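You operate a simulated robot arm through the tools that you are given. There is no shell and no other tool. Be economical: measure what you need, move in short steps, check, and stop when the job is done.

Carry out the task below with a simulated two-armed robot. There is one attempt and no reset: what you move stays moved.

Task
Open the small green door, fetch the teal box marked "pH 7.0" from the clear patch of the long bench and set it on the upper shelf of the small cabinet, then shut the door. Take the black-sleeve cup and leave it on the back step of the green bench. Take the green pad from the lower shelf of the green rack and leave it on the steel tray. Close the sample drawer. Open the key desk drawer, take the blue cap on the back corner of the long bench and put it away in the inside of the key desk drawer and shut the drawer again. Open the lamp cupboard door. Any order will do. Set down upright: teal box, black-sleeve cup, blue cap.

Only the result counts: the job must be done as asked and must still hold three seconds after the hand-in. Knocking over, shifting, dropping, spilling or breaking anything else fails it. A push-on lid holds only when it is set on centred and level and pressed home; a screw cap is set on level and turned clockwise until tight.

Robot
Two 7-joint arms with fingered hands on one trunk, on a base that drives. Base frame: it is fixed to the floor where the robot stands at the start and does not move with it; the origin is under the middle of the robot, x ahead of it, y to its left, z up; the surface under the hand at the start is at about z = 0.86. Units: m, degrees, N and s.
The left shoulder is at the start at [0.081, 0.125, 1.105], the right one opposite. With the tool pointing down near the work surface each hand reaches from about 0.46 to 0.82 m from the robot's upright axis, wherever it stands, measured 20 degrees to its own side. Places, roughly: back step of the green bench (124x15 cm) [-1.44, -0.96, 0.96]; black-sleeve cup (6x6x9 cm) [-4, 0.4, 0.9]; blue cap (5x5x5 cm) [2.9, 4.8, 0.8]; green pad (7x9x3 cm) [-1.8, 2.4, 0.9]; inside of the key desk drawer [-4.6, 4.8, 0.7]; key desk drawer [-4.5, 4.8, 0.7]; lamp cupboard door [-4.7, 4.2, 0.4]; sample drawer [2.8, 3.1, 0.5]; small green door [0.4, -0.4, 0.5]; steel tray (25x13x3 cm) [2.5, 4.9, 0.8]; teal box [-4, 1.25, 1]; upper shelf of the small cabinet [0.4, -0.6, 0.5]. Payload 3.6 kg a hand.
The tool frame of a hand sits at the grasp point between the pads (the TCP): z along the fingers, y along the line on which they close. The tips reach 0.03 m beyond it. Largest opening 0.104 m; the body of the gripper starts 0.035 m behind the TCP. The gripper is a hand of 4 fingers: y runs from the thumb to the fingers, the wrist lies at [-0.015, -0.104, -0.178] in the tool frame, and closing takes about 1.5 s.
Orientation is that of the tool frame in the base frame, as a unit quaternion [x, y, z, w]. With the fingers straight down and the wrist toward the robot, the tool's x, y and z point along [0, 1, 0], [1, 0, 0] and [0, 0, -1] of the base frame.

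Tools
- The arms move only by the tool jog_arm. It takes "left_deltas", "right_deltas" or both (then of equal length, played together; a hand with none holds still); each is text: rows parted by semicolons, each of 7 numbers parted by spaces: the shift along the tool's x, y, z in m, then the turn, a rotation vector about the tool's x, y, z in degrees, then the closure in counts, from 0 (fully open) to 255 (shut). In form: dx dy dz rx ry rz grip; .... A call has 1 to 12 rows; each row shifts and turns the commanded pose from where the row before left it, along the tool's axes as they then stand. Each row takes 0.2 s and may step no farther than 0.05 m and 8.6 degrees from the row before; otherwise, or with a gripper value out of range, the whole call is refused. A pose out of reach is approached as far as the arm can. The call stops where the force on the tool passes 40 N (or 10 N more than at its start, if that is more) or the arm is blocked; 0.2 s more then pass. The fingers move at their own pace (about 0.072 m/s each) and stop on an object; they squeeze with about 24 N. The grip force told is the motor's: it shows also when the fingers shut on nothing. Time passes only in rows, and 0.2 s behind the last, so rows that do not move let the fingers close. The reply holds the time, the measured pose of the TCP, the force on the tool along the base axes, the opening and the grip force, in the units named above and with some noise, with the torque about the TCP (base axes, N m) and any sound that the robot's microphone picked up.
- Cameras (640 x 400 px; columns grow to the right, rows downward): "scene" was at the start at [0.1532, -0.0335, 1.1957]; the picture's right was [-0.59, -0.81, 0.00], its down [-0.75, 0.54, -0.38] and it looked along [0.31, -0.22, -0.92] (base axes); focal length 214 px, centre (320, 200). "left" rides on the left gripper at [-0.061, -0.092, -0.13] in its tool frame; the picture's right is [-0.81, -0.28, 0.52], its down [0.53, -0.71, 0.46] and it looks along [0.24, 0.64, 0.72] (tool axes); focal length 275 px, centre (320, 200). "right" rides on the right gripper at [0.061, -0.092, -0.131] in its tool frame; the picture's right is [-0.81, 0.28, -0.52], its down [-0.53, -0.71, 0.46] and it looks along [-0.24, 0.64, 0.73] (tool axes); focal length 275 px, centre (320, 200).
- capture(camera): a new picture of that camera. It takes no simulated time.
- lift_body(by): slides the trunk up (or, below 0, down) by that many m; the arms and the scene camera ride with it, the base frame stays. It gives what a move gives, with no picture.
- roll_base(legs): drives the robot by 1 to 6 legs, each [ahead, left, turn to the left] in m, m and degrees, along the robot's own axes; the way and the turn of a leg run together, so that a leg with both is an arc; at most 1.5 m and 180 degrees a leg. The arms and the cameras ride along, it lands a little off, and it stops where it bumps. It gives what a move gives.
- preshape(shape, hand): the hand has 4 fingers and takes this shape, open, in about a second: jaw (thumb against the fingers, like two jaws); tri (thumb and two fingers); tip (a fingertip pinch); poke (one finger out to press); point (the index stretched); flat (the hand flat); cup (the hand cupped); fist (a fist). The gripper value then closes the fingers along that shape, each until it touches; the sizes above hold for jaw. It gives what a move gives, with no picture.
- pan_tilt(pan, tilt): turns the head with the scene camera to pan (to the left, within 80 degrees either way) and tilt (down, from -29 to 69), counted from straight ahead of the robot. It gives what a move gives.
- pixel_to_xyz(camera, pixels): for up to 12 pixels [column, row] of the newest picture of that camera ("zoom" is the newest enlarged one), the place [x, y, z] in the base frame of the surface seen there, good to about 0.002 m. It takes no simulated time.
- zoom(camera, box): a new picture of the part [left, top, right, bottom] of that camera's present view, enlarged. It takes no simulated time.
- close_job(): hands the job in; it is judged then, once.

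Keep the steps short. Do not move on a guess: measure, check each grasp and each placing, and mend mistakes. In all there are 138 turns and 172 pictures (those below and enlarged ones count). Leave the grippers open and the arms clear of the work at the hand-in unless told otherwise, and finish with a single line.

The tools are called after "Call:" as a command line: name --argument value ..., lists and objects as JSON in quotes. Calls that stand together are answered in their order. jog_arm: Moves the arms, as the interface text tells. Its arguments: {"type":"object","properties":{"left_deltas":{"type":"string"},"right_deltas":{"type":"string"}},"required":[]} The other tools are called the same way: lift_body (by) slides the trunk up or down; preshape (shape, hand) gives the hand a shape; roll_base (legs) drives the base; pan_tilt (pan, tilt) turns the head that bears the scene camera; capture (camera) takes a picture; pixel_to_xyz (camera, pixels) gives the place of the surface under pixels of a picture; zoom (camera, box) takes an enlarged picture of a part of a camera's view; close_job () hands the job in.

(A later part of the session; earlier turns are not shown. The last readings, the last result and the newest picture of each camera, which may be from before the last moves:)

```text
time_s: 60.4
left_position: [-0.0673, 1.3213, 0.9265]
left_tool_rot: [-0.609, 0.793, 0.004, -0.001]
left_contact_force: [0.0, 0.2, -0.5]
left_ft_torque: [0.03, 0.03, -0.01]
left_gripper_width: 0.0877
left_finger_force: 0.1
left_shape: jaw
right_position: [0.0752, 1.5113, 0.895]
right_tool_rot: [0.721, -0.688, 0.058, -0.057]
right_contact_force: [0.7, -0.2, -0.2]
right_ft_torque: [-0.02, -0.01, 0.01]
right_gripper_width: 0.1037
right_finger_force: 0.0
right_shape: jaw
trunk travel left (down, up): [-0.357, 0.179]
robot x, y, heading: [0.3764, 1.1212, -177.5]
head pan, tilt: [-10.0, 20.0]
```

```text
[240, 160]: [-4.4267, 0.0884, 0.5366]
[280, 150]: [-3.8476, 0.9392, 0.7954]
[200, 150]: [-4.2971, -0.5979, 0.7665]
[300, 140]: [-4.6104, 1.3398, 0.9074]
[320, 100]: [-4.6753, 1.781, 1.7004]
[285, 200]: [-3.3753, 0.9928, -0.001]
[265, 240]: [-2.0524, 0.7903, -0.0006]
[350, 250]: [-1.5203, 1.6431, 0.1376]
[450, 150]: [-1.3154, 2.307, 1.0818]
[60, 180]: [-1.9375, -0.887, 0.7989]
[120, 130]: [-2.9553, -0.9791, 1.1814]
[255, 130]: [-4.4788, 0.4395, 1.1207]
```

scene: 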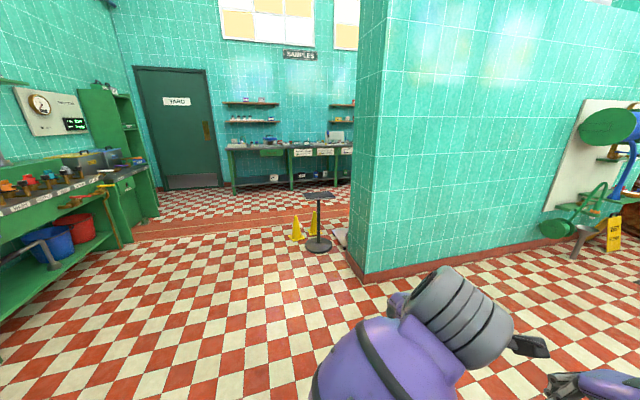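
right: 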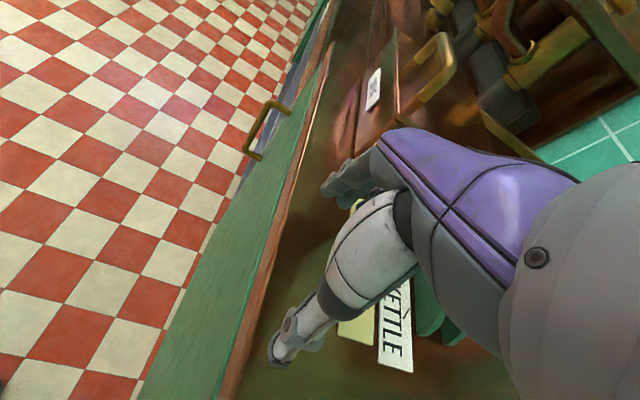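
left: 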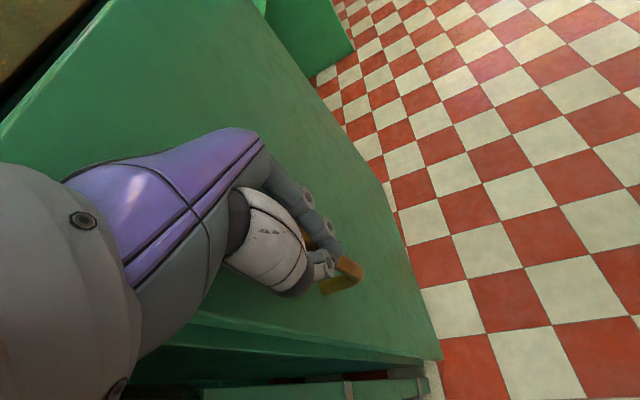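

Call:
pixel_to_xyz --camera "scene" --pixels '[[319, 247], [297, 240], [313, 195], [340, 238], [270, 225], [120, 240], [155, 215], [30, 290]]'

Call:
zoom --camera "scene" --box '[200, 90, 370, 260]'

```text
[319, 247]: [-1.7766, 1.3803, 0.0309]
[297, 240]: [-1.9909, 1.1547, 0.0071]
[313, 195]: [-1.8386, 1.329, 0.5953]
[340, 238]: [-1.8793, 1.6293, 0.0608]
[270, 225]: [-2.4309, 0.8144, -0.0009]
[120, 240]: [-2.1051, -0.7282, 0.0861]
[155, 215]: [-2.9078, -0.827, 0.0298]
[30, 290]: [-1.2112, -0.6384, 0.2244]
```

```text
2.35 times, centred on (285, 175) of scene
```

zoom: 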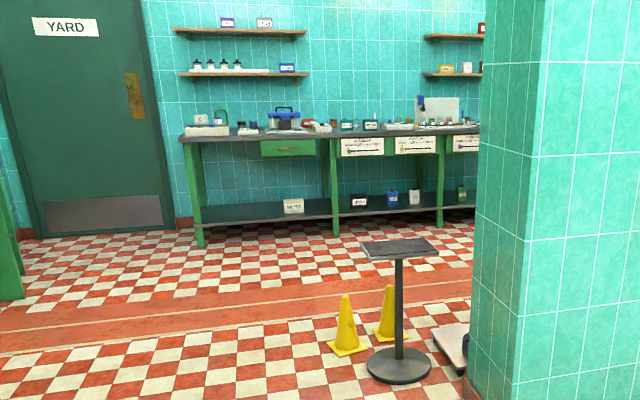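

Corridor between bench (y<−0.64) and cones (y>1.1) is clear at y≈0.3. Driving to about (−3.05, 0.8) facing the sample bench.

Call:
roll_base --legs '[[0.7, 0.76, 0], [1.45, 0, 0], [1.3, 0, -2.5], [0, -0.6, 0]]'

Call:
pan_tilt --pan 0 --tilt 30

Call:
capture --camera "scene"

```text
time_s: 85.5
left_position: [-3.4994, 1.058, 0.9269]
left_tool_rot: [-0.59, 0.807, 0.003, -0.002]
left_contact_force: [-0.3, -0.6, -0.2]
left_ft_torque: [0.01, -0.01, 0.0]
left_gripper_width: 0.0878
left_finger_force: 0.0
left_shape: jaw
right_position: [-3.349, 1.2407, 0.8953]
right_tool_rot: [-0.703, 0.707, -0.06, 0.055]
right_contact_force: [0.3, -0.6, 0.1]
right_ft_torque: [0.0, -0.01, 0.0]
right_gripper_width: 0.1039
right_finger_force: 0.0
right_shape: jaw
trunk travel left (down, up): [-0.357, 0.179]
robot x, y, heading: [-3.0692, 0.8341, 179.6]
head pan, tilt: [-10.0, 20.0]
```

```text
time_s: 86.2
left_position: [-3.5001, 1.0575, 0.927]
left_tool_rot: [-0.59, 0.807, 0.004, -0.004]
left_contact_force: [-0.6, 0.3, -0.2]
left_ft_torque: [-0.02, 0.01, -0.03]
left_gripper_width: 0.0877
left_finger_force: 0.1
left_shape: jaw
right_position: [-3.3488, 1.2405, 0.8955]
right_tool_rot: [-0.703, 0.707, -0.058, 0.055]
right_contact_force: [0.2, -0.4, 0.5]
right_ft_torque: [0.0, -0.02, -0.01]
right_gripper_width: 0.1039
right_finger_force: 0.1
right_shape: jaw
trunk travel left (down, up): [-0.357, 0.179]
robot x, y, heading: [-3.0679, 0.8307, 179.7]
head pan, tilt: [0.0, 30.0]
```

```text
138 pictures are left
```

scene: 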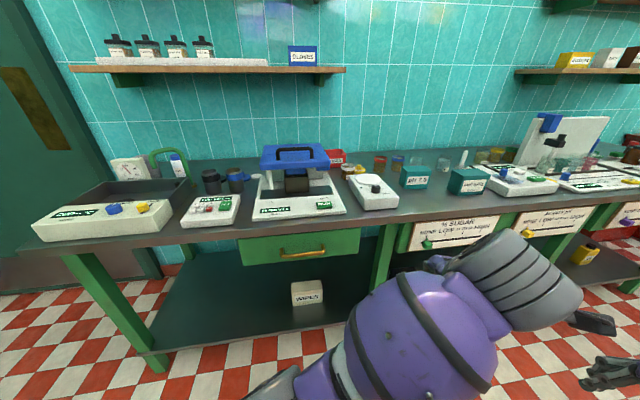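

Two teal boxes at (414,178) and (467,181), dark-sleeved cups at (210,182) and (236,180). Zooming to read labels.

Call:
zoom --camera "scene" --box '[330, 140, 510, 220]'

Call:
zoom --camera "scene" --box '[170, 140, 290, 220]'

Call:
pixel_to_xyz --camera "scene" --pixels '[[414, 186], [412, 168], [467, 188], [466, 171], [210, 185], [236, 180], [209, 172], [234, 169], [387, 203], [410, 210], [450, 178], [300, 185]]'

```text
3.56 times, centred on (420, 180) of scene
```

zoom: 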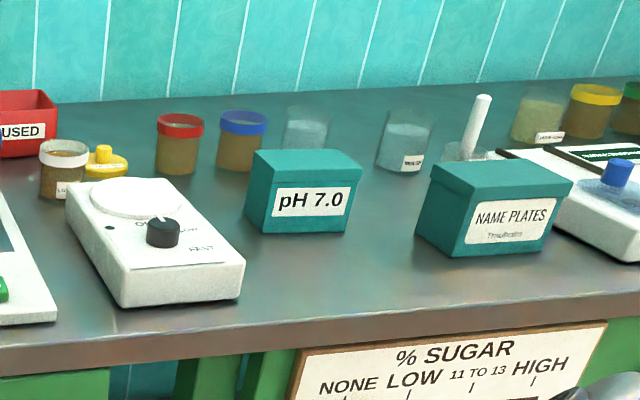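

```text
5.00 times, centred on (230, 180) of scene
```

zoom: 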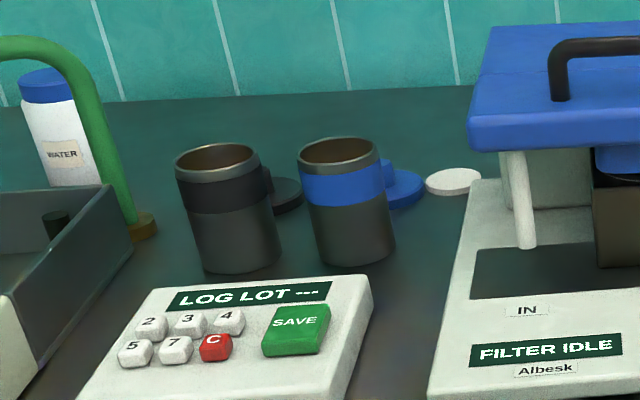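

```text
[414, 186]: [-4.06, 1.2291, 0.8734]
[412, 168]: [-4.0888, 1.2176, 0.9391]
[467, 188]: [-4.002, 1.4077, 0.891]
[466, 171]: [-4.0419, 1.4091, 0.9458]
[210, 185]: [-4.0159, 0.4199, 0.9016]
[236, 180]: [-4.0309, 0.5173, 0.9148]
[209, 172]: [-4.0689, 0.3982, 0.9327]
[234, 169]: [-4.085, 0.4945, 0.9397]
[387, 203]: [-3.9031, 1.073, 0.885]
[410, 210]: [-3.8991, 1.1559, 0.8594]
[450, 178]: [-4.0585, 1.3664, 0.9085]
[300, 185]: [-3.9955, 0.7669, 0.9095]
```

The pH 7.0 box is the left one; the black-sleeve cup is the left one. Zooming closer on the box to get its corners.

Call:
zoom --camera "scene" --box '[380, 150, 450, 210]'

```text
6.67 times, centred on (415, 180) of scene
```

zoom: 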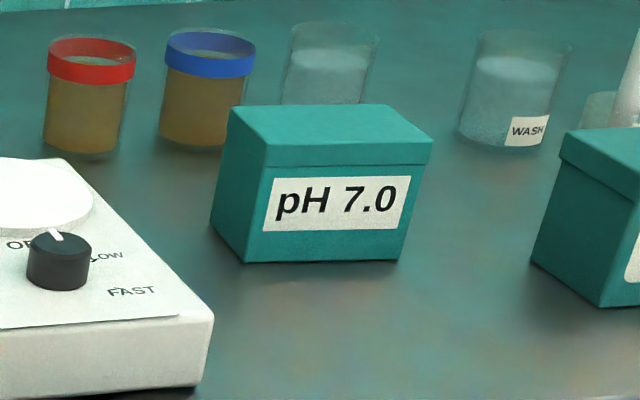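

Call:
pixel_to_xyz --camera "zoom" --pixels '[[233, 110], [264, 146], [428, 142], [382, 108], [246, 258], [396, 256], [213, 222], [328, 125], [320, 100], [550, 100], [85, 130], [210, 110]]'

```text
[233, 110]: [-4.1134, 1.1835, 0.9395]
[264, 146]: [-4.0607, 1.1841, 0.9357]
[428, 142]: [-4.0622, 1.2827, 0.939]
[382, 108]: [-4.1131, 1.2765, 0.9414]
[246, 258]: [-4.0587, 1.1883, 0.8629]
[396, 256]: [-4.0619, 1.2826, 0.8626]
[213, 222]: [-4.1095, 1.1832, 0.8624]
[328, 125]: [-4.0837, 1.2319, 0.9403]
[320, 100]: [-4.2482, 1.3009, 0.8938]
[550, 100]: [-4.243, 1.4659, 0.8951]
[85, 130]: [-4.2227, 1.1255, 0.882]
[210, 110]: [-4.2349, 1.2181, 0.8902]
```

Box centre ≈ (−4.087, 1.233), z 0.86–0.94, 5.5 cm deep and 10 cm wide. I'll raise the trunk, bring the left hand to its natural pose (closing along the depth), and drive in front of the box.

Call:
lift_body --by 0.1

Call:
jog_arm --left_deltas "0 0 0 0 0 -6 0;0 0 0 0 0 -6 0;0 0 0 0 0 -5.8 0;0.045 0 0 0 0 0 0;0.045 0 0 0 0 0 0;0.045 0 0 0 0 0 0;0.045 0 0 0 0 0 0;0.045 0 0 0 0 0 0;0.045 0 0 0 0 0 0;0.045 0 0 0 0 0 0;0.045 0 0 0 0 0 0"

Call:
roll_base --legs '[[0, -0.55, 0], [0.37, 0, 0]]'

Call:
capture --camera "scene"

```text
time_s: 87.5
left_position: [-3.4993, 1.0574, 1.0261]
left_tool_rot: [-0.59, 0.807, 0.003, -0.002]
left_contact_force: [-0.3, -0.3, 0.9]
left_ft_torque: [0.02, 0.02, 0.03]
left_gripper_width: 0.0874
left_finger_force: 0.0
left_shape: jaw
right_position: [-3.3481, 1.242, 0.9951]
right_tool_rot: [-0.704, 0.706, -0.059, 0.055]
right_contact_force: [0.2, 1.2, 0.1]
right_ft_torque: [-0.01, -0.01, 0.01]
right_gripper_width: 0.1037
right_finger_force: 0.0
right_shape: jaw
trunk travel left (down, up): [-0.457, 0.079]
robot x, y, heading: [-3.0707, 0.8323, 179.5]
head pan, tilt: [0.0, 30.0]
```

```text
time_s: 89.9
left_position: [-3.4969, 0.6964, 1.0241]
left_tool_rot: [0.708, -0.706, -0.002, 0.004]
left_contact_force: [0.5, 0.7, 0.6]
left_ft_torque: [0.0, -0.02, 0.01]
left_gripper_width: 0.1039
left_finger_force: 0.1
left_shape: jaw
right_position: [-3.3494, 1.2413, 0.9961]
right_tool_rot: [-0.703, 0.706, -0.059, 0.054]
right_contact_force: [-0.8, 0.6, -0.5]
right_ft_torque: [-0.03, -0.05, 0.01]
right_gripper_width: 0.1038
right_finger_force: 0.1
right_shape: jaw
trunk travel left (down, up): [-0.457, 0.079]
robot x, y, heading: [-3.0697, 0.8329, 179.4]
head pan, tilt: [0.0, 30.0]
```

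```text
time_s: 97.1
left_position: [-3.8599, 1.2319, 1.0263]
left_tool_rot: [0.711, -0.703, -0.004, 0.005]
left_contact_force: [-0.3, -0.3, 0.8]
left_ft_torque: [0.0, -0.03, 0.0]
left_gripper_width: 0.1035
left_finger_force: 0.0
left_shape: jaw
right_position: [-3.7153, 1.7755, 0.9956]
right_tool_rot: [0.706, -0.704, 0.058, -0.056]
right_contact_force: [0.1, 0.6, -0.5]
right_ft_torque: [-0.01, -0.01, 0.03]
right_gripper_width: 0.1037
right_finger_force: 0.1
right_shape: jaw
trunk travel left (down, up): [-0.457, 0.079]
robot x, y, heading: [-3.4349, 1.3731, -180.0]
head pan, tilt: [0.0, 30.0]
```

```text
134 pictures are left
```

scene: 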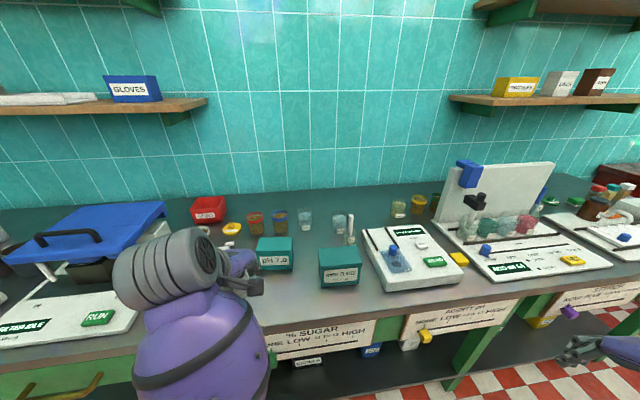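

Hand lines up in y. Move forward 0.227 m over the box and check.

Call:
jog_arm --left_deltas "0 0.0455 0 0 0 0 0;0 0.0455 0 0 0 0 0;0 0.0455 0 0 0 0 0;0 0.0455 0 0 0 0 0;0 0.0455 0 0 0 0 0;0 0 0 0 0 0 0"

Call:
capture --camera "left"

Call:
zoom --camera "scene" --box '[180, 180, 380, 320]'

```text
time_s: 98.5
left_position: [-4.0885, 1.2309, 1.0292]
left_tool_rot: [0.711, -0.703, -0.004, 0.003]
left_contact_force: [0.1, 0.3, 0.4]
left_ft_torque: [-0.02, 0.02, -0.01]
left_gripper_width: 0.1037
left_finger_force: 0.0
left_shape: jaw
right_position: [-3.715, 1.7762, 0.9949]
right_tool_rot: [0.707, -0.703, 0.058, -0.055]
right_contact_force: [-0.5, 0.2, 1.2]
right_ft_torque: [0.04, -0.03, 0.03]
right_gripper_width: 0.1037
right_finger_force: 0.1
right_shape: jaw
trunk travel left (down, up): [-0.457, 0.079]
robot x, y, heading: [-3.4344, 1.3721, -180.2]
head pan, tilt: [0.0, 30.0]
```

```text
133 pictures are left
```

left: 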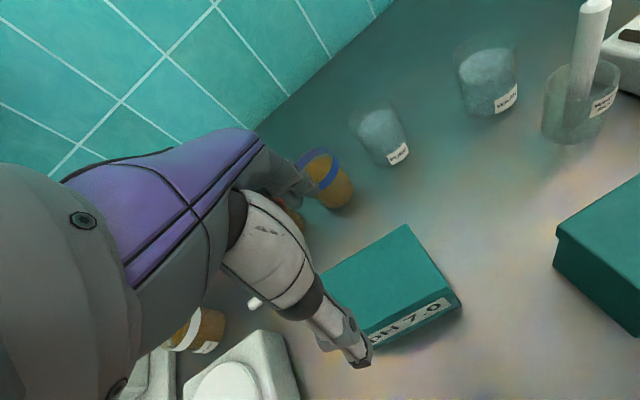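

```text
2.86 times, centred on (280, 250) of scene
```

zoom: 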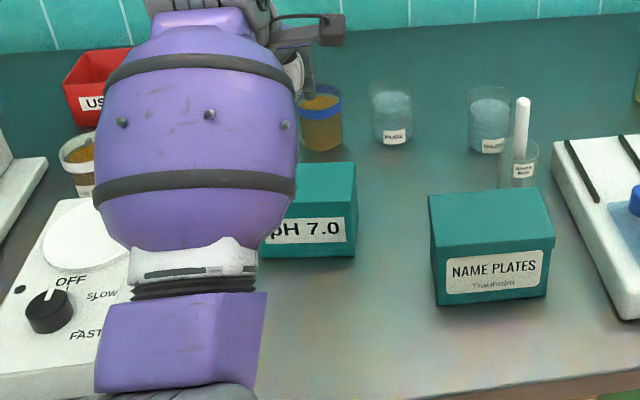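

Alignment is fine (hand over the box, jars behind). Descend 0.112 m with a slightly reduced opening, then close.

Call:
jog_arm --left_deltas "0 0 0 0 0 0 40;0 0 0.03 0 0 0 40;0 0 0.03 0 0 0 40;0 0 0.03 0 0 0 40;0 0 0.022 0 0 0 40;0 0 0 0 0 0 40;0 0 0 0 0 0 255;0 0 0 0 0 0 255;0 0 0 0 0 0 255;0 0 0 0 0 0 255;0 0 0 0 0 0 255;0 0 0 0 0 0 255"

Call:
capture --camera "left"

```text
time_s: 101.1
left_position: [-4.0881, 1.2296, 0.9167]
left_tool_rot: [0.711, -0.703, -0.003, 0.004]
left_contact_force: [0.3, 0.0, 0.1]
left_ft_torque: [0.01, 0.02, -0.02]
left_gripper_width: 0.054
left_finger_force: 23.9
left_shape: jaw
right_position: [-3.7166, 1.7754, 0.9971]
right_tool_rot: [0.706, -0.704, 0.059, -0.054]
right_contact_force: [0.0, -0.3, 0.3]
right_ft_torque: [0.05, 0.02, 0.02]
right_gripper_width: 0.1037
right_finger_force: 0.1
right_shape: jaw
trunk travel left (down, up): [-0.457, 0.079]
robot x, y, heading: [-3.4331, 1.3697, -180.0]
head pan, tilt: [0.0, 30.0]
```

```text
131 pictures are left
```

left: 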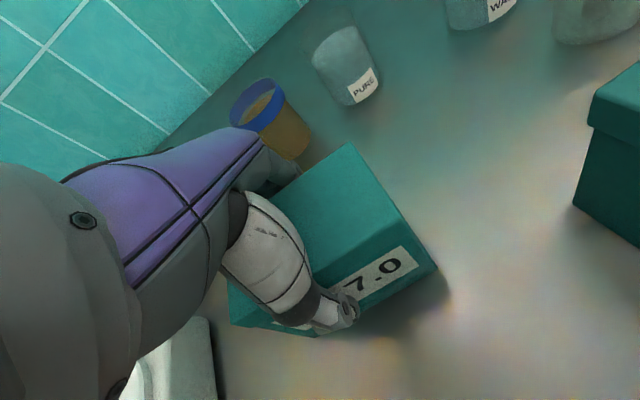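

Grasped (0.054 m). Lift 0.12 m, draw back, and level the right hand meanwhile.

Call:
jog_arm --left_deltas "0 0 -0.02 0 0 0 255;0 0 -0.035 0 0 0 255;0 0 -0.035 0 0 0 255;0 0 -0.03 0 0 0 255;0 -0.045 0 0 0 0 255;0 -0.045 0 0 0 0 255;0 -0.045 0 0 0 0 255;0 -0.045 0 0 0 0 255;0 -0.03 0 0 0 0 255" --right_deltas "0 0 0 -4.6 0 0 0;0 0 0 -4.6 0 0 0;0 0 0 0 0 0 0;0 0 0 0 0 0 0;0 0 0 0 0 0 0;0 0 0 0 0 0 0;0 0 0 0 0 0 0;0 0 0 0 0 0 0;0 0 0 0 0 0 0"

Call:
capture --camera "left"

Call:
capture --camera "scene"

```text
time_s: 103.1
left_position: [-3.8778, 1.2337, 1.0341]
left_tool_rot: [0.711, -0.703, -0.004, 0.005]
left_contact_force: [0.4, 0.1, -2.6]
left_ft_torque: [-0.03, 0.0, 0.0]
left_gripper_width: 0.0536
left_finger_force: 23.8
left_shape: jaw
right_position: [-3.7157, 1.7766, 0.9956]
right_tool_rot: [0.709, -0.705, 0.002, 0.002]
right_contact_force: [-0.7, 0.2, 0.1]
right_ft_torque: [-0.02, 0.02, 0.01]
right_gripper_width: 0.1038
right_finger_force: 0.0
right_shape: jaw
trunk travel left (down, up): [-0.457, 0.079]
robot x, y, heading: [-3.4316, 1.3744, -180.0]
head pan, tilt: [0.0, 30.0]
```

```text
130 pictures are left
```

left: 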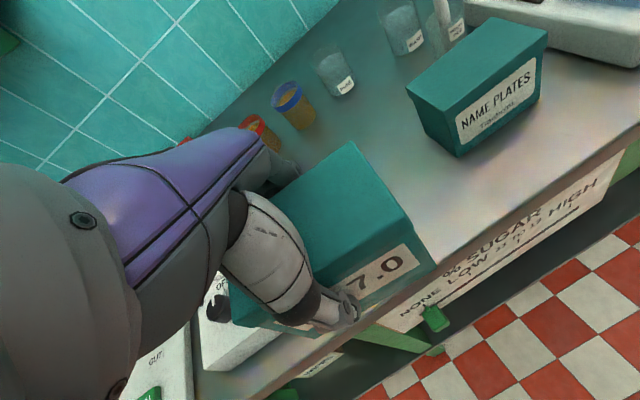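

```text
129 pictures are left
```

scene: 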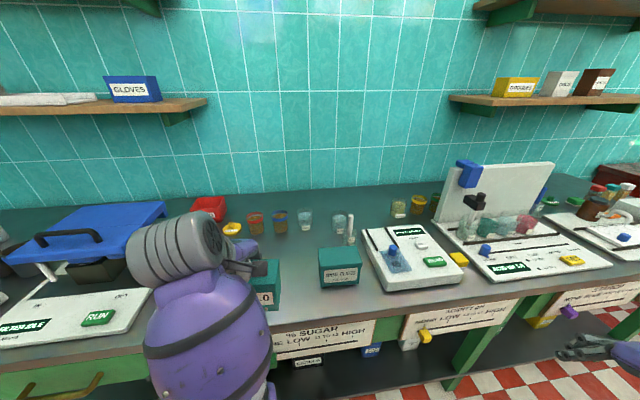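

Box held well. Now back 0.2, strafe left 1.16 m, to stand in front of the cups.

Call:
roll_base --legs '[[-0.2, 0, 0], [0, 1.16, 0]]'

Call:
capture --camera "scene"

Call:
zoom --camera "scene" --box '[260, 140, 400, 230]'

```text
time_s: 114.5
left_position: [-3.6721, 0.0959, 1.0355]
left_tool_rot: [0.714, -0.7, -0.004, 0.003]
left_contact_force: [-0.7, 0.1, -3.1]
left_ft_torque: [-0.01, 0.03, -0.01]
left_gripper_width: 0.0538
left_finger_force: 23.5
left_shape: jaw
right_position: [-3.5125, 0.6416, 0.9948]
right_tool_rot: [0.71, -0.704, 0.002, 0.001]
right_contact_force: [0.0, 0.6, 0.4]
right_ft_torque: [-0.02, -0.03, -0.04]
right_gripper_width: 0.1036
right_finger_force: 0.0
right_shape: jaw
trunk travel left (down, up): [-0.457, 0.079]
robot x, y, heading: [-3.2278, 0.2388, -179.5]
head pan, tilt: [0.0, 30.0]
```

```text
128 pictures are left
```

scene: 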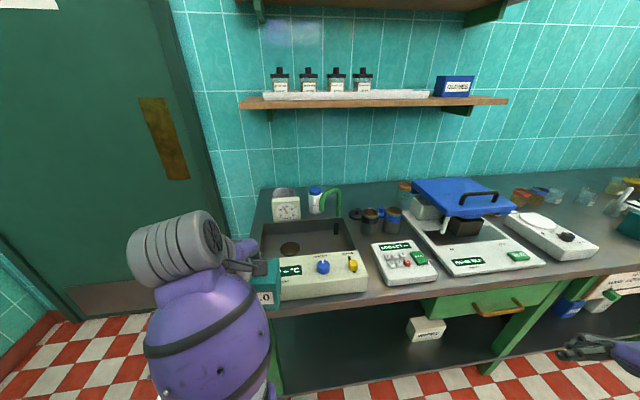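

```text
4.44 times, centred on (330, 185) of scene
```

zoom: 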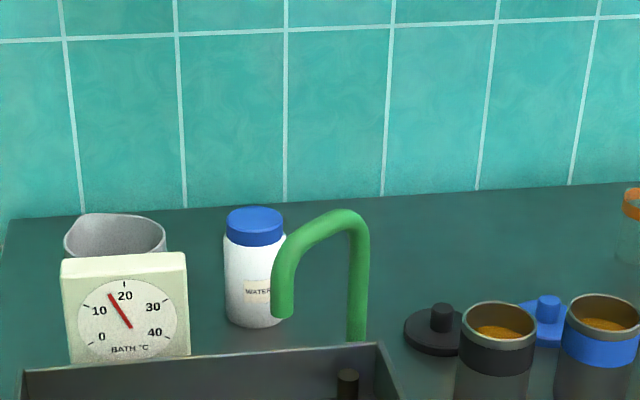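

The cup holds some brown contents, with its lid lying behind. I'll measure it closely.

Call:
zoom --camera "scene" --box '[335, 190, 425, 270]'

Call:
pixel_to_xyz --camera "zoom" --pixels '[[200, 150], [290, 150], [245, 130], [245, 172], [245, 235], [245, 270], [170, 150], [360, 150], [330, 220], [370, 250], [250, 300], [340, 180]]'

```text
5.00 times, centred on (380, 230) of scene
```

zoom: 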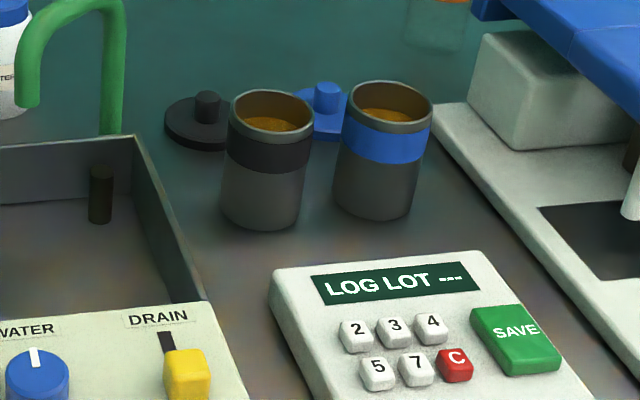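

```text
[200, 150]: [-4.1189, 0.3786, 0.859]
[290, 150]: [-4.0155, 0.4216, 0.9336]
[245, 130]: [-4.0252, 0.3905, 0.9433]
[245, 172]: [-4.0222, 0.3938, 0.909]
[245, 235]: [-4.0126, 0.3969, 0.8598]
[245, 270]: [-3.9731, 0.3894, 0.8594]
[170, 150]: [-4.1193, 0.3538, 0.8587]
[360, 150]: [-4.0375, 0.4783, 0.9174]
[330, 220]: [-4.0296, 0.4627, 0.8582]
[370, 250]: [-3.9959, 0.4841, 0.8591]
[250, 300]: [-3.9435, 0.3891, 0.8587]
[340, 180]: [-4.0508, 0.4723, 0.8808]
```

Call:
pixel_to_xyz --camera "zoom" --pixels '[[233, 113], [311, 117], [275, 91], [268, 137], [222, 205], [300, 215], [258, 230], [345, 105], [208, 125], [275, 275], [345, 265], [325, 95]]'

```text
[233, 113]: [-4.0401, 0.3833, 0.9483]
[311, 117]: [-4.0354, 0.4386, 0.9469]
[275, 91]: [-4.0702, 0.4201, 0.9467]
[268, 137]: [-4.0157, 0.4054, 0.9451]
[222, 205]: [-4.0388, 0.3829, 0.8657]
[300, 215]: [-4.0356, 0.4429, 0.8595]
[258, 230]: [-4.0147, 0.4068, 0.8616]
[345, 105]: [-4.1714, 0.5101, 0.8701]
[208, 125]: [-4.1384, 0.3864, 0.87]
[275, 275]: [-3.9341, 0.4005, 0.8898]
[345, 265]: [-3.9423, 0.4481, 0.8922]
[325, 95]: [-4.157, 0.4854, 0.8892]
```

Cup centre (−4.043, 0.412), top z 0.947, Ø 0.059. Raise 5 cm, move base 0.2 ahead, and bring the right hand left so it lines up with the cup.

Call:
lift_body --by 0.05

Call:
roll_base --legs '[[0.2, 0, 0]]'

Call:
jog_arm --right_deltas "0.045 0 0 0 0 0 0;0.045 0 0 0 0 0 0;0.045 0 0 0 0 0 0;0.045 0 0 0 0 0 0;0.045 0 0 0 0 0 0;0 0 0 0 0 0 40"

Call:
zoom --camera "scene" --box '[300, 180, 460, 300]'

Call:
pixel_to_xyz --camera "zoom" --pixels '[[320, 200]]'

```text
time_s: 115.4
left_position: [-3.673, 0.0949, 1.0819]
left_tool_rot: [0.713, -0.701, -0.003, 0.004]
left_contact_force: [-0.6, 0.1, -2.9]
left_ft_torque: [-0.02, 0.03, 0.03]
left_gripper_width: 0.0539
left_finger_force: 24.5
left_shape: jaw
right_position: [-3.5126, 0.6396, 1.0446]
right_tool_rot: [0.711, -0.703, 0.002, 0.001]
right_contact_force: [-0.2, -0.6, -0.1]
right_ft_torque: [0.03, -0.04, 0.04]
right_gripper_width: 0.1041
right_finger_force: 0.1
right_shape: jaw
trunk travel left (down, up): [-0.507, 0.029]
robot x, y, heading: [-3.2296, 0.2351, -179.6]
head pan, tilt: [0.0, 30.0]
```

```text
time_s: 117.0
left_position: [-3.8731, 0.0934, 1.0836]
left_tool_rot: [0.713, -0.701, -0.003, 0.004]
left_contact_force: [0.1, 0.3, -4.5]
left_ft_torque: [0.0, -0.02, 0.01]
left_gripper_width: 0.0539
left_finger_force: 24.3
left_shape: jaw
right_position: [-3.7139, 0.6375, 1.0459]
right_tool_rot: [0.711, -0.703, 0.002, 0.002]
right_contact_force: [-0.4, -1.5, -0.6]
right_ft_torque: [-0.01, -0.03, 0.0]
right_gripper_width: 0.1035
right_finger_force: 0.1
right_shape: jaw
trunk travel left (down, up): [-0.507, 0.029]
robot x, y, heading: [-3.4259, 0.2351, -179.3]
head pan, tilt: [0.0, 30.0]
```

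```text
time_s: 118.4
left_position: [-3.8718, 0.0916, 1.0854]
left_tool_rot: [0.714, -0.7, -0.004, 0.004]
left_contact_force: [0.5, 0.6, -2.8]
left_ft_torque: [0.01, 0.02, -0.02]
left_gripper_width: 0.0535
left_finger_force: 24.1
left_shape: jaw
right_position: [-3.7562, 0.5139, 1.0063]
right_tool_rot: [0.713, -0.701, 0.003, 0.008]
right_contact_force: [-0.5, 0.8, 0.5]
right_ft_torque: [-0.01, -0.01, -0.01]
right_gripper_width: 0.0879
right_finger_force: 0.0
right_shape: jaw
right hand out of reach, approached as far as the arm can: row 2, 3, 4, 5
trunk travel left (down, up): [-0.507, 0.029]
robot x, y, heading: [-3.428, 0.2304, -179.5]
head pan, tilt: [0.0, 30.0]
```

```text
3.33 times, centred on (380, 240) of scene
```

zoom: 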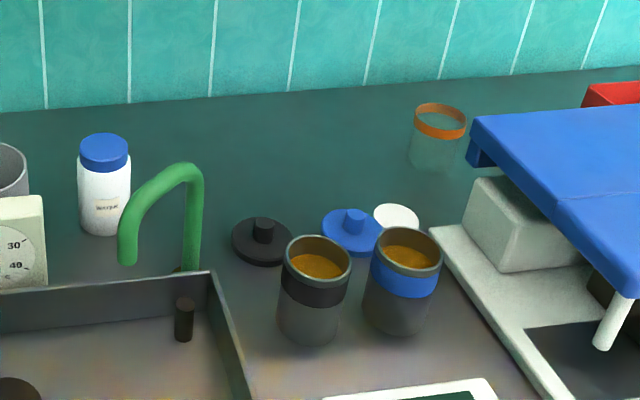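

```text
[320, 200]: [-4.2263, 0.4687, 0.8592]
```

The near position was inside the minimum reach; going forward will fix it. Four rows forward, then check.

Call:
jog_arm --right_deltas "0 0.04 0 0 0 0 40;0 0.04 0 0 0 0 40;0 0.04 0 0 0 0 40;0 0.04 0 0 0 0 40;0 0 0 0 0 0 40;0 0 0 0 0 0 40"

```text
time_s: 119.8
left_position: [-3.873, 0.094, 1.0851]
left_tool_rot: [0.714, -0.701, -0.003, 0.003]
left_contact_force: [-0.6, 0.6, -2.3]
left_ft_torque: [-0.03, 0.01, -0.02]
left_gripper_width: 0.0537
left_finger_force: 23.6
left_shape: jaw
right_position: [-3.8981, 0.5632, 0.9947]
right_tool_rot: [0.713, -0.701, 0.004, 0.005]
right_contact_force: [0.0, -0.3, -0.3]
right_ft_torque: [-0.01, -0.01, -0.02]
right_gripper_width: 0.0878
right_finger_force: 0.1
right_shape: jaw
right hand out of reach, approached as far as the arm can: row 1, 2, 3, 4
trunk travel left (down, up): [-0.507, 0.029]
robot x, y, heading: [-3.4294, 0.2366, -179.4]
head pan, tilt: [0.0, 30.0]
```

The right arm can't come that far inward. I'll shift its target outward by 0.13 m and forward, then strafe the base instead.

Call:
jog_arm --right_deltas "-0.045 0 0 0 0 0 40;-0.045 0 0 0 0 0 40;-0.04 0 0 0 0 0 40;0 0 0 0 0 0 40;0 0 0 0 0 0 40"

Call:
capture --camera "scene"

```text
time_s: 120.5
left_position: [-3.8697, 0.0884, 1.0847]
left_tool_rot: [0.715, -0.699, -0.005, 0.002]
left_contact_force: [0.2, 1.3, -2.4]
left_ft_torque: [0.03, 0.02, 0.02]
left_gripper_width: 0.0537
left_finger_force: 24.1
left_shape: jaw
right_position: [-3.8977, 0.6272, 0.9936]
right_tool_rot: [0.723, -0.691, 0.006, 0.002]
right_contact_force: [9.9, -28.3, 3.8]
right_ft_torque: [0.39, 0.43, 1.64]
right_gripper_width: 0.0879
right_finger_force: 0.0
right_shape: jaw
trunk travel left (down, up): [-0.507, 0.029]
robot x, y, heading: [-3.4295, 0.2332, -179.3]
head pan, tilt: [0.0, 30.0]
stopped in row 3 (right hand): the force on the tool passed its limit at 53 N (the readings are from after the stop); the commanded pose is now the measured one
```

```text
124 pictures are left
```

scene: 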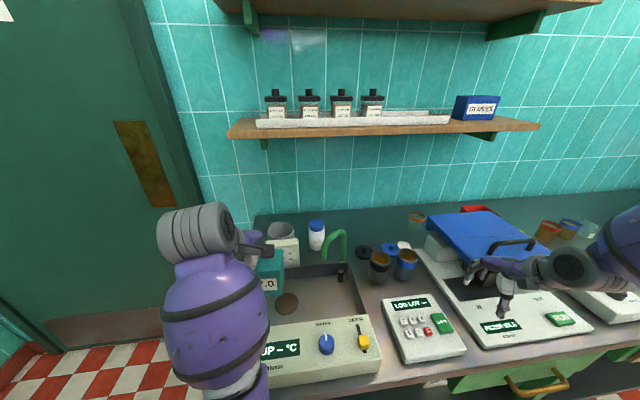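

My right hand touched the filter's handle (force 53 N). Backing off in −y immediately and checking the filter.

Call:
jog_arm --right_deltas "0.02 0 0 0 0 0 40;0.03 0 0 0 0 0 40;0 0 -0.03 0 0 0 40;0 0 -0.03 0 0 0 40"

Call:
zoom --camera "scene" --box '[400, 180, 640, 340]'

Call:
capture --camera "right"

```text
time_s: 121.5
left_position: [-3.8718, 0.0917, 1.0839]
left_tool_rot: [0.714, -0.7, -0.004, 0.002]
left_contact_force: [0.3, -1.2, -3.1]
left_ft_torque: [0.0, 0.01, 0.01]
left_gripper_width: 0.0541
left_finger_force: 24.2
left_shape: jaw
right_position: [-3.898, 0.5839, 1.0513]
right_tool_rot: [0.72, -0.694, 0.006, 0.002]
right_contact_force: [-0.6, -0.2, -0.4]
right_ft_torque: [0.0, 0.02, 0.02]
right_gripper_width: 0.0877
right_finger_force: 0.0
right_shape: jaw
trunk travel left (down, up): [-0.507, 0.029]
robot x, y, heading: [-3.4289, 0.2385, -179.5]
head pan, tilt: [0.0, 30.0]
```

```text
2.50 times, centred on (520, 260) of scene
```

zoom: 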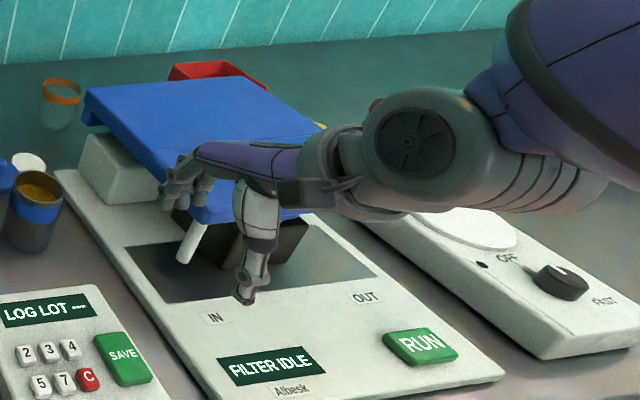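

```text
122 pictures are left
```

right: 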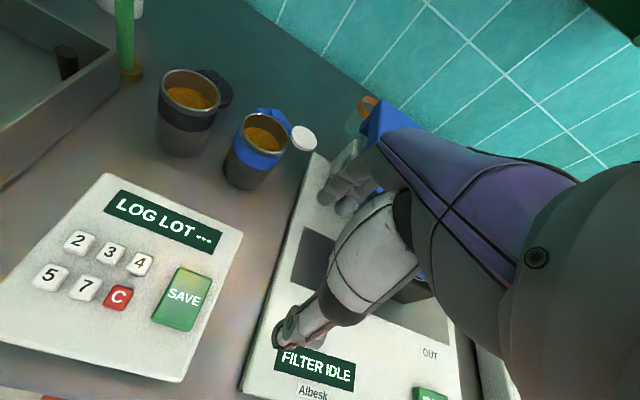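

No visible harm. The hand is now above everything; strafing the base left 0.172 m puts it in line with the cup.

Call:
roll_base --legs '[[0, 0.172, 0]]'

Call:
capture --camera "right"

Call:
capture --camera "scene"

```text
time_s: 123.6
left_position: [-3.8699, -0.0809, 1.0845]
left_tool_rot: [0.715, -0.699, -0.003, 0.003]
left_contact_force: [-0.3, -0.9, -2.3]
left_ft_torque: [-0.06, 0.03, 0.05]
left_gripper_width: 0.0538
left_finger_force: 24.1
left_shape: jaw
right_position: [-3.8971, 0.4106, 1.0499]
right_tool_rot: [0.719, -0.695, 0.006, 0.002]
right_contact_force: [-0.2, 0.5, 0.8]
right_ft_torque: [-0.02, 0.0, 0.06]
right_gripper_width: 0.0878
right_finger_force: 0.0
right_shape: jaw
trunk travel left (down, up): [-0.507, 0.029]
robot x, y, heading: [-3.424, 0.0606, -179.1]
head pan, tilt: [0.0, 30.0]
```

```text
121 pictures are left
```

right: 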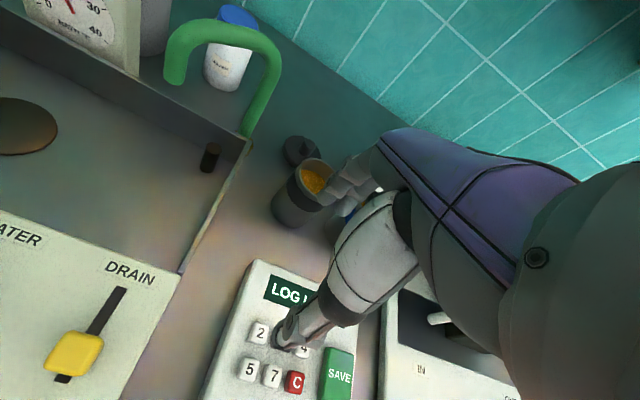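

```text
120 pictures are left
```

scene: 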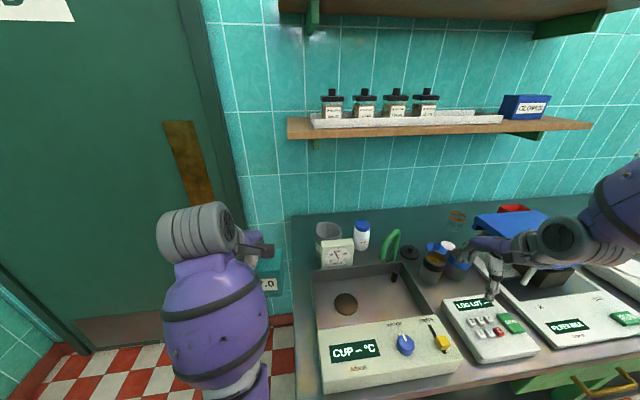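

Move forward 0.146 m above the cup and check from the hand camera.

Call:
jog_arm --right_deltas "-0.0016 0.0365 0 0 0 0 40;-0.0016 0.0365 0 0 0 0 40;-0.0016 0.0365 0 0 0 0 40;-0.0016 0.0365 0 0 0 0 40;0 0 0 0 0 0 40"

Call:
capture --camera "right"

Call:
zoom --camera "scene" --box '[380, 190, 540, 310]'

```text
time_s: 124.8
left_position: [-3.8695, -0.0809, 1.0857]
left_tool_rot: [0.715, -0.699, -0.004, 0.003]
left_contact_force: [0.1, 0.0, -2.7]
left_ft_torque: [-0.01, 0.01, -0.02]
left_gripper_width: 0.0536
left_finger_force: 24.1
left_shape: jaw
right_position: [-4.0427, 0.4119, 1.0485]
right_tool_rot: [0.719, -0.695, 0.005, 0.003]
right_contact_force: [0.4, 0.5, 0.2]
right_ft_torque: [-0.03, 0.02, 0.03]
right_gripper_width: 0.0876
right_finger_force: 0.1
right_shape: jaw
trunk travel left (down, up): [-0.507, 0.029]
robot x, y, heading: [-3.4258, 0.0611, -179.3]
head pan, tilt: [0.0, 30.0]
```

```text
119 pictures are left
```

right: 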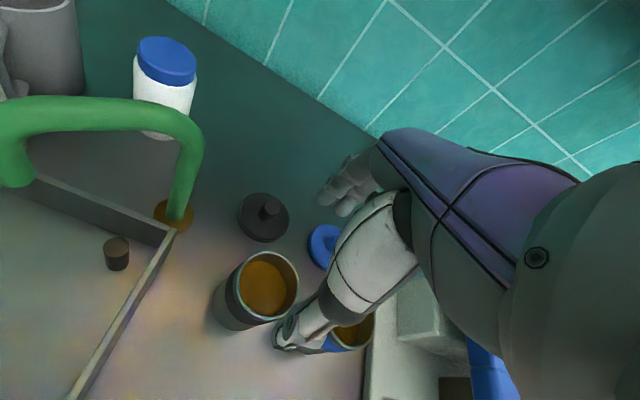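

```text
3.33 times, centred on (460, 250) of scene
```

zoom: 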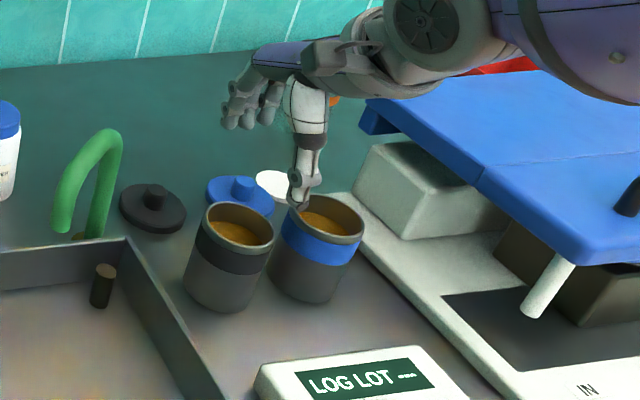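

In line with the cup (mirrors the box view). Descend 0.13 m and close gently.

Call:
jog_arm --right_deltas "0 0 0.03 0 0 0 40;0 0 0.03 0 0 0 40;0 0 0.03 0 0 0 40;0 0 0.025 0 0 0 40;0 0 0.015 0 0 0 40;0 0 0 0 0 0 40"

Call:
capture --camera "right"

```text
time_s: 126.2
left_position: [-3.87, -0.0806, 1.0844]
left_tool_rot: [0.714, -0.7, -0.002, 0.003]
left_contact_force: [0.3, 0.3, -4.1]
left_ft_torque: [-0.02, -0.02, 0.0]
left_gripper_width: 0.0536
left_finger_force: 23.9
left_shape: jaw
right_position: [-4.0377, 0.411, 0.9246]
right_tool_rot: [0.719, -0.695, 0.005, 0.003]
right_contact_force: [0.4, 0.2, 0.0]
right_ft_torque: [-0.02, 0.0, 0.02]
right_gripper_width: 0.0878
right_finger_force: 0.1
right_shape: jaw
right hand out of reach, approached as far as the arm can: row 5
trunk travel left (down, up): [-0.507, 0.029]
robot x, y, heading: [-3.4267, 0.0611, -179.5]
head pan, tilt: [0.0, 30.0]
```

```text
117 pictures are left
```

right: 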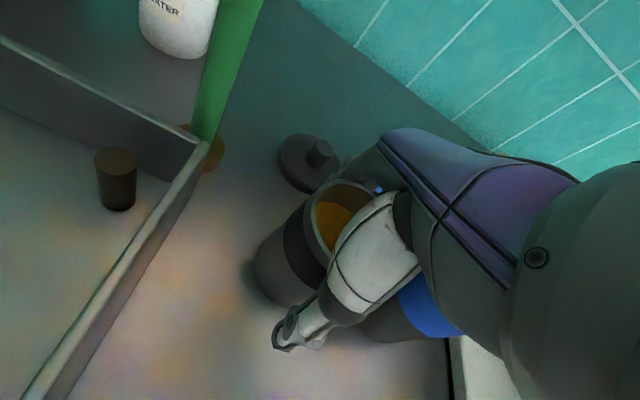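

The TCP projects to (331,244), right on the cup's axis. Closing.

Call:
jog_arm --right_deltas "0 0 0 0 0 0 255;0 0 0 0 0 0 255;0 0 0 0 0 0 255;0 0 0 0 0 0 255;0 0 0 0 0 0 255;0 0 0 0 0 0 255;0 0 0 0 0 0 255"

Call:
capture --camera "right"

```text
time_s: 127.8
left_position: [-3.8692, -0.0806, 1.0842]
left_tool_rot: [0.714, -0.7, -0.003, 0.004]
left_contact_force: [0.0, -0.1, -3.2]
left_ft_torque: [0.0, 0.04, 0.0]
left_gripper_width: 0.054
left_finger_force: 24.4
left_shape: jaw
right_position: [-4.0374, 0.4108, 0.9264]
right_tool_rot: [0.719, -0.695, 0.006, 0.002]
right_contact_force: [0.2, 0.1, -0.3]
right_ft_torque: [0.0, 0.03, 0.01]
right_gripper_width: 0.0514
right_finger_force: 23.8
right_shape: jaw
trunk travel left (down, up): [-0.507, 0.029]
robot x, y, heading: [-3.4302, 0.065, -179.7]
head pan, tilt: [0.0, 30.0]
```

```text
116 pictures are left
```

right: 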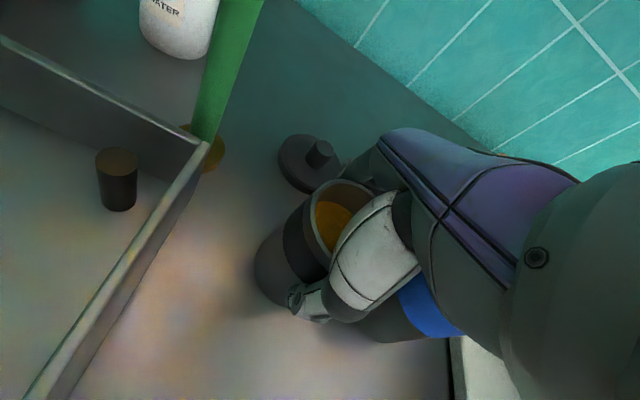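

Gripped (0.051 m). Lift slowly by 0.12 m and check.

Call:
jog_arm --right_deltas "0 0 -0.01 0 0 0 255;0 0 -0.015 0 0 0 255;0 0 -0.02 0 0 0 255;0 0 -0.02 0 0 0 255;0 0 -0.02 0 0 0 255;0 0 -0.02 0 0 0 255;0 0 -0.01 0 0 0 255;0 0 0 0 0 0 255"

Call:
capture --camera "right"

Call:
zoom --camera "scene" --box '[380, 170, 560, 310]'

```text
time_s: 129.6
left_position: [-3.8703, -0.0802, 1.0851]
left_tool_rot: [0.714, -0.7, -0.003, 0.002]
left_contact_force: [-0.3, 0.1, -3.2]
left_ft_torque: [-0.01, 0.01, 0.02]
left_gripper_width: 0.0536
left_finger_force: 23.1
left_shape: jaw
right_position: [-4.0364, 0.4144, 1.0396]
right_tool_rot: [0.719, -0.695, 0.006, 0.002]
right_contact_force: [0.7, -0.1, -3.5]
right_ft_torque: [-0.02, -0.04, 0.0]
right_gripper_width: 0.0511
right_finger_force: 23.7
right_shape: jaw
trunk travel left (down, up): [-0.507, 0.029]
robot x, y, heading: [-3.4252, 0.0603, -179.2]
head pan, tilt: [0.0, 30.0]
```

```text
115 pictures are left
```

right: 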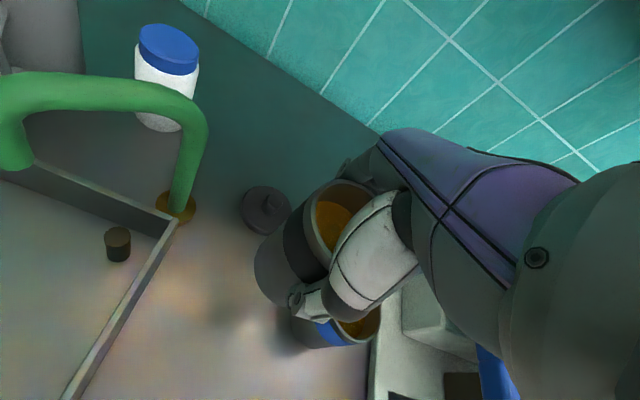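

```text
2.86 times, centred on (470, 240) of scene
```

zoom: 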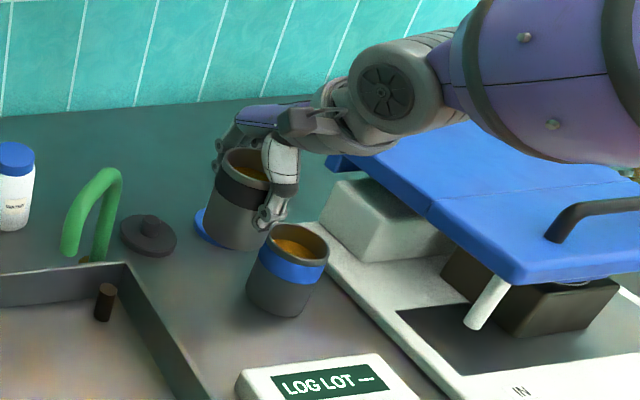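

Cup held upright, the blue one untouched. Back the base out 1.25 m, turn left 90° to face the green bench and look.

Call:
roll_base --legs '[[-0.65, 0, 0], [-0.65, -0.1, 0], [0, 0, 90]]'

Call:
capture --camera "scene"

Call:
pan_tilt --pan 35 --tilt 25

Call:
capture --camera "scene"

```text
time_s: 140.2
left_position: [-1.9993, -0.2719, 1.0851]
left_tool_rot: [1.0, 0.002, 0.0, 0.004]
left_contact_force: [-0.4, 0.0, -3.4]
left_ft_torque: [-0.01, 0.02, 0.01]
left_gripper_width: 0.0536
left_finger_force: 24.1
left_shape: jaw
right_position: [-2.4985, -0.4296, 1.0393]
right_tool_rot: [1.0, 0.008, 0.006, -0.002]
right_contact_force: [-0.1, 0.0, -3.3]
right_ft_torque: [0.03, -0.01, -0.03]
right_gripper_width: 0.0505
right_finger_force: 24.1
right_shape: jaw
trunk travel left (down, up): [-0.507, 0.029]
robot x, y, heading: [-2.1368, 0.1778, -90.3]
head pan, tilt: [0.0, 30.0]
```

```text
113 pictures are left
```

scene: 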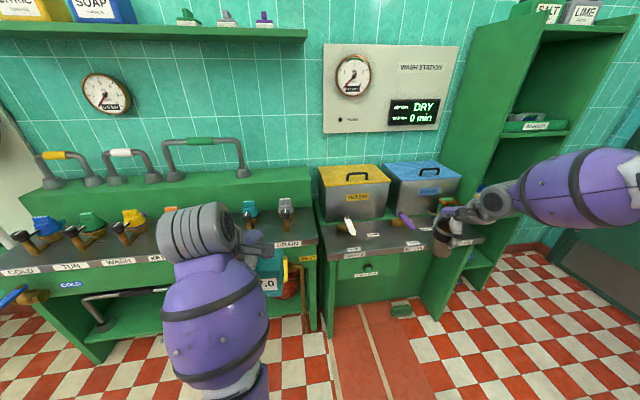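

```text
time_s: 141.2
left_position: [-2.0001, -0.2729, 1.0844]
left_tool_rot: [1.0, 0.002, 0.001, 0.004]
left_contact_force: [-0.1, 0.4, -3.7]
left_ft_torque: [-0.01, 0.01, 0.02]
left_gripper_width: 0.0539
left_finger_force: 24.2
left_shape: jaw
right_position: [-2.4987, -0.4293, 1.0398]
right_tool_rot: [1.0, 0.009, 0.006, -0.004]
right_contact_force: [-0.1, 0.0, -3.9]
right_ft_torque: [-0.01, 0.0, 0.0]
right_gripper_width: 0.0503
right_finger_force: 24.2
right_shape: jaw
trunk travel left (down, up): [-0.507, 0.029]
robot x, y, heading: [-2.1378, 0.1763, -90.5]
head pan, tilt: [35.0, 25.0]
```

```text
112 pictures are left
```

scene: 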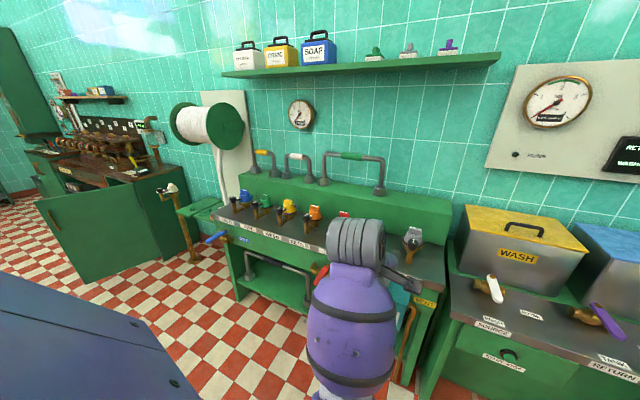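

Back step has three pipe spouts; a free stretch is right of the last pipe foot at (380,190). Measuring.

Call:
pixel_to_xyz --camera "scene" --pixels '[[380, 192], [400, 200], [415, 205], [435, 208], [448, 210], [430, 218], [412, 237], [345, 195], [460, 60], [430, 245], [322, 183], [360, 175]]'

Call:
zoom --camera "scene" --box '[300, 140, 480, 260]'

```text
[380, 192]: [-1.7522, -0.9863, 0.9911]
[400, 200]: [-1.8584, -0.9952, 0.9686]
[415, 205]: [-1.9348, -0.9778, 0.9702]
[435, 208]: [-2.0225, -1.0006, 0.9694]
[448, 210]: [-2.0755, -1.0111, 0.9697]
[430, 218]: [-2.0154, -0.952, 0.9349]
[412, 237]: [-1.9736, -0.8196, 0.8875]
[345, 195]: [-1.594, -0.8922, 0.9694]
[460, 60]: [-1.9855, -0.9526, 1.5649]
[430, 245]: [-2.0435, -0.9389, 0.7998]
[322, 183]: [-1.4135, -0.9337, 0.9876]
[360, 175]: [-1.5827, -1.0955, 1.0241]
```

```text
3.33 times, centred on (390, 200) of scene
```

zoom: 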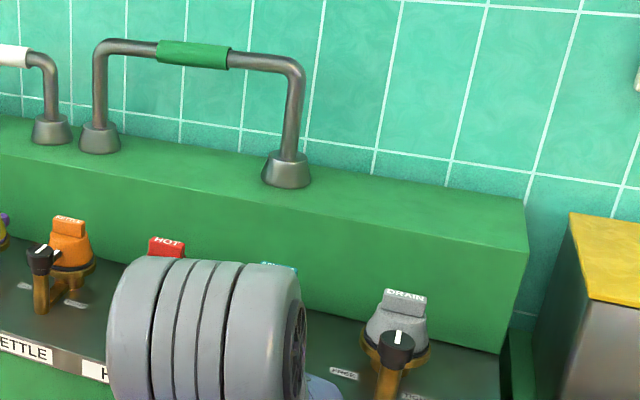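

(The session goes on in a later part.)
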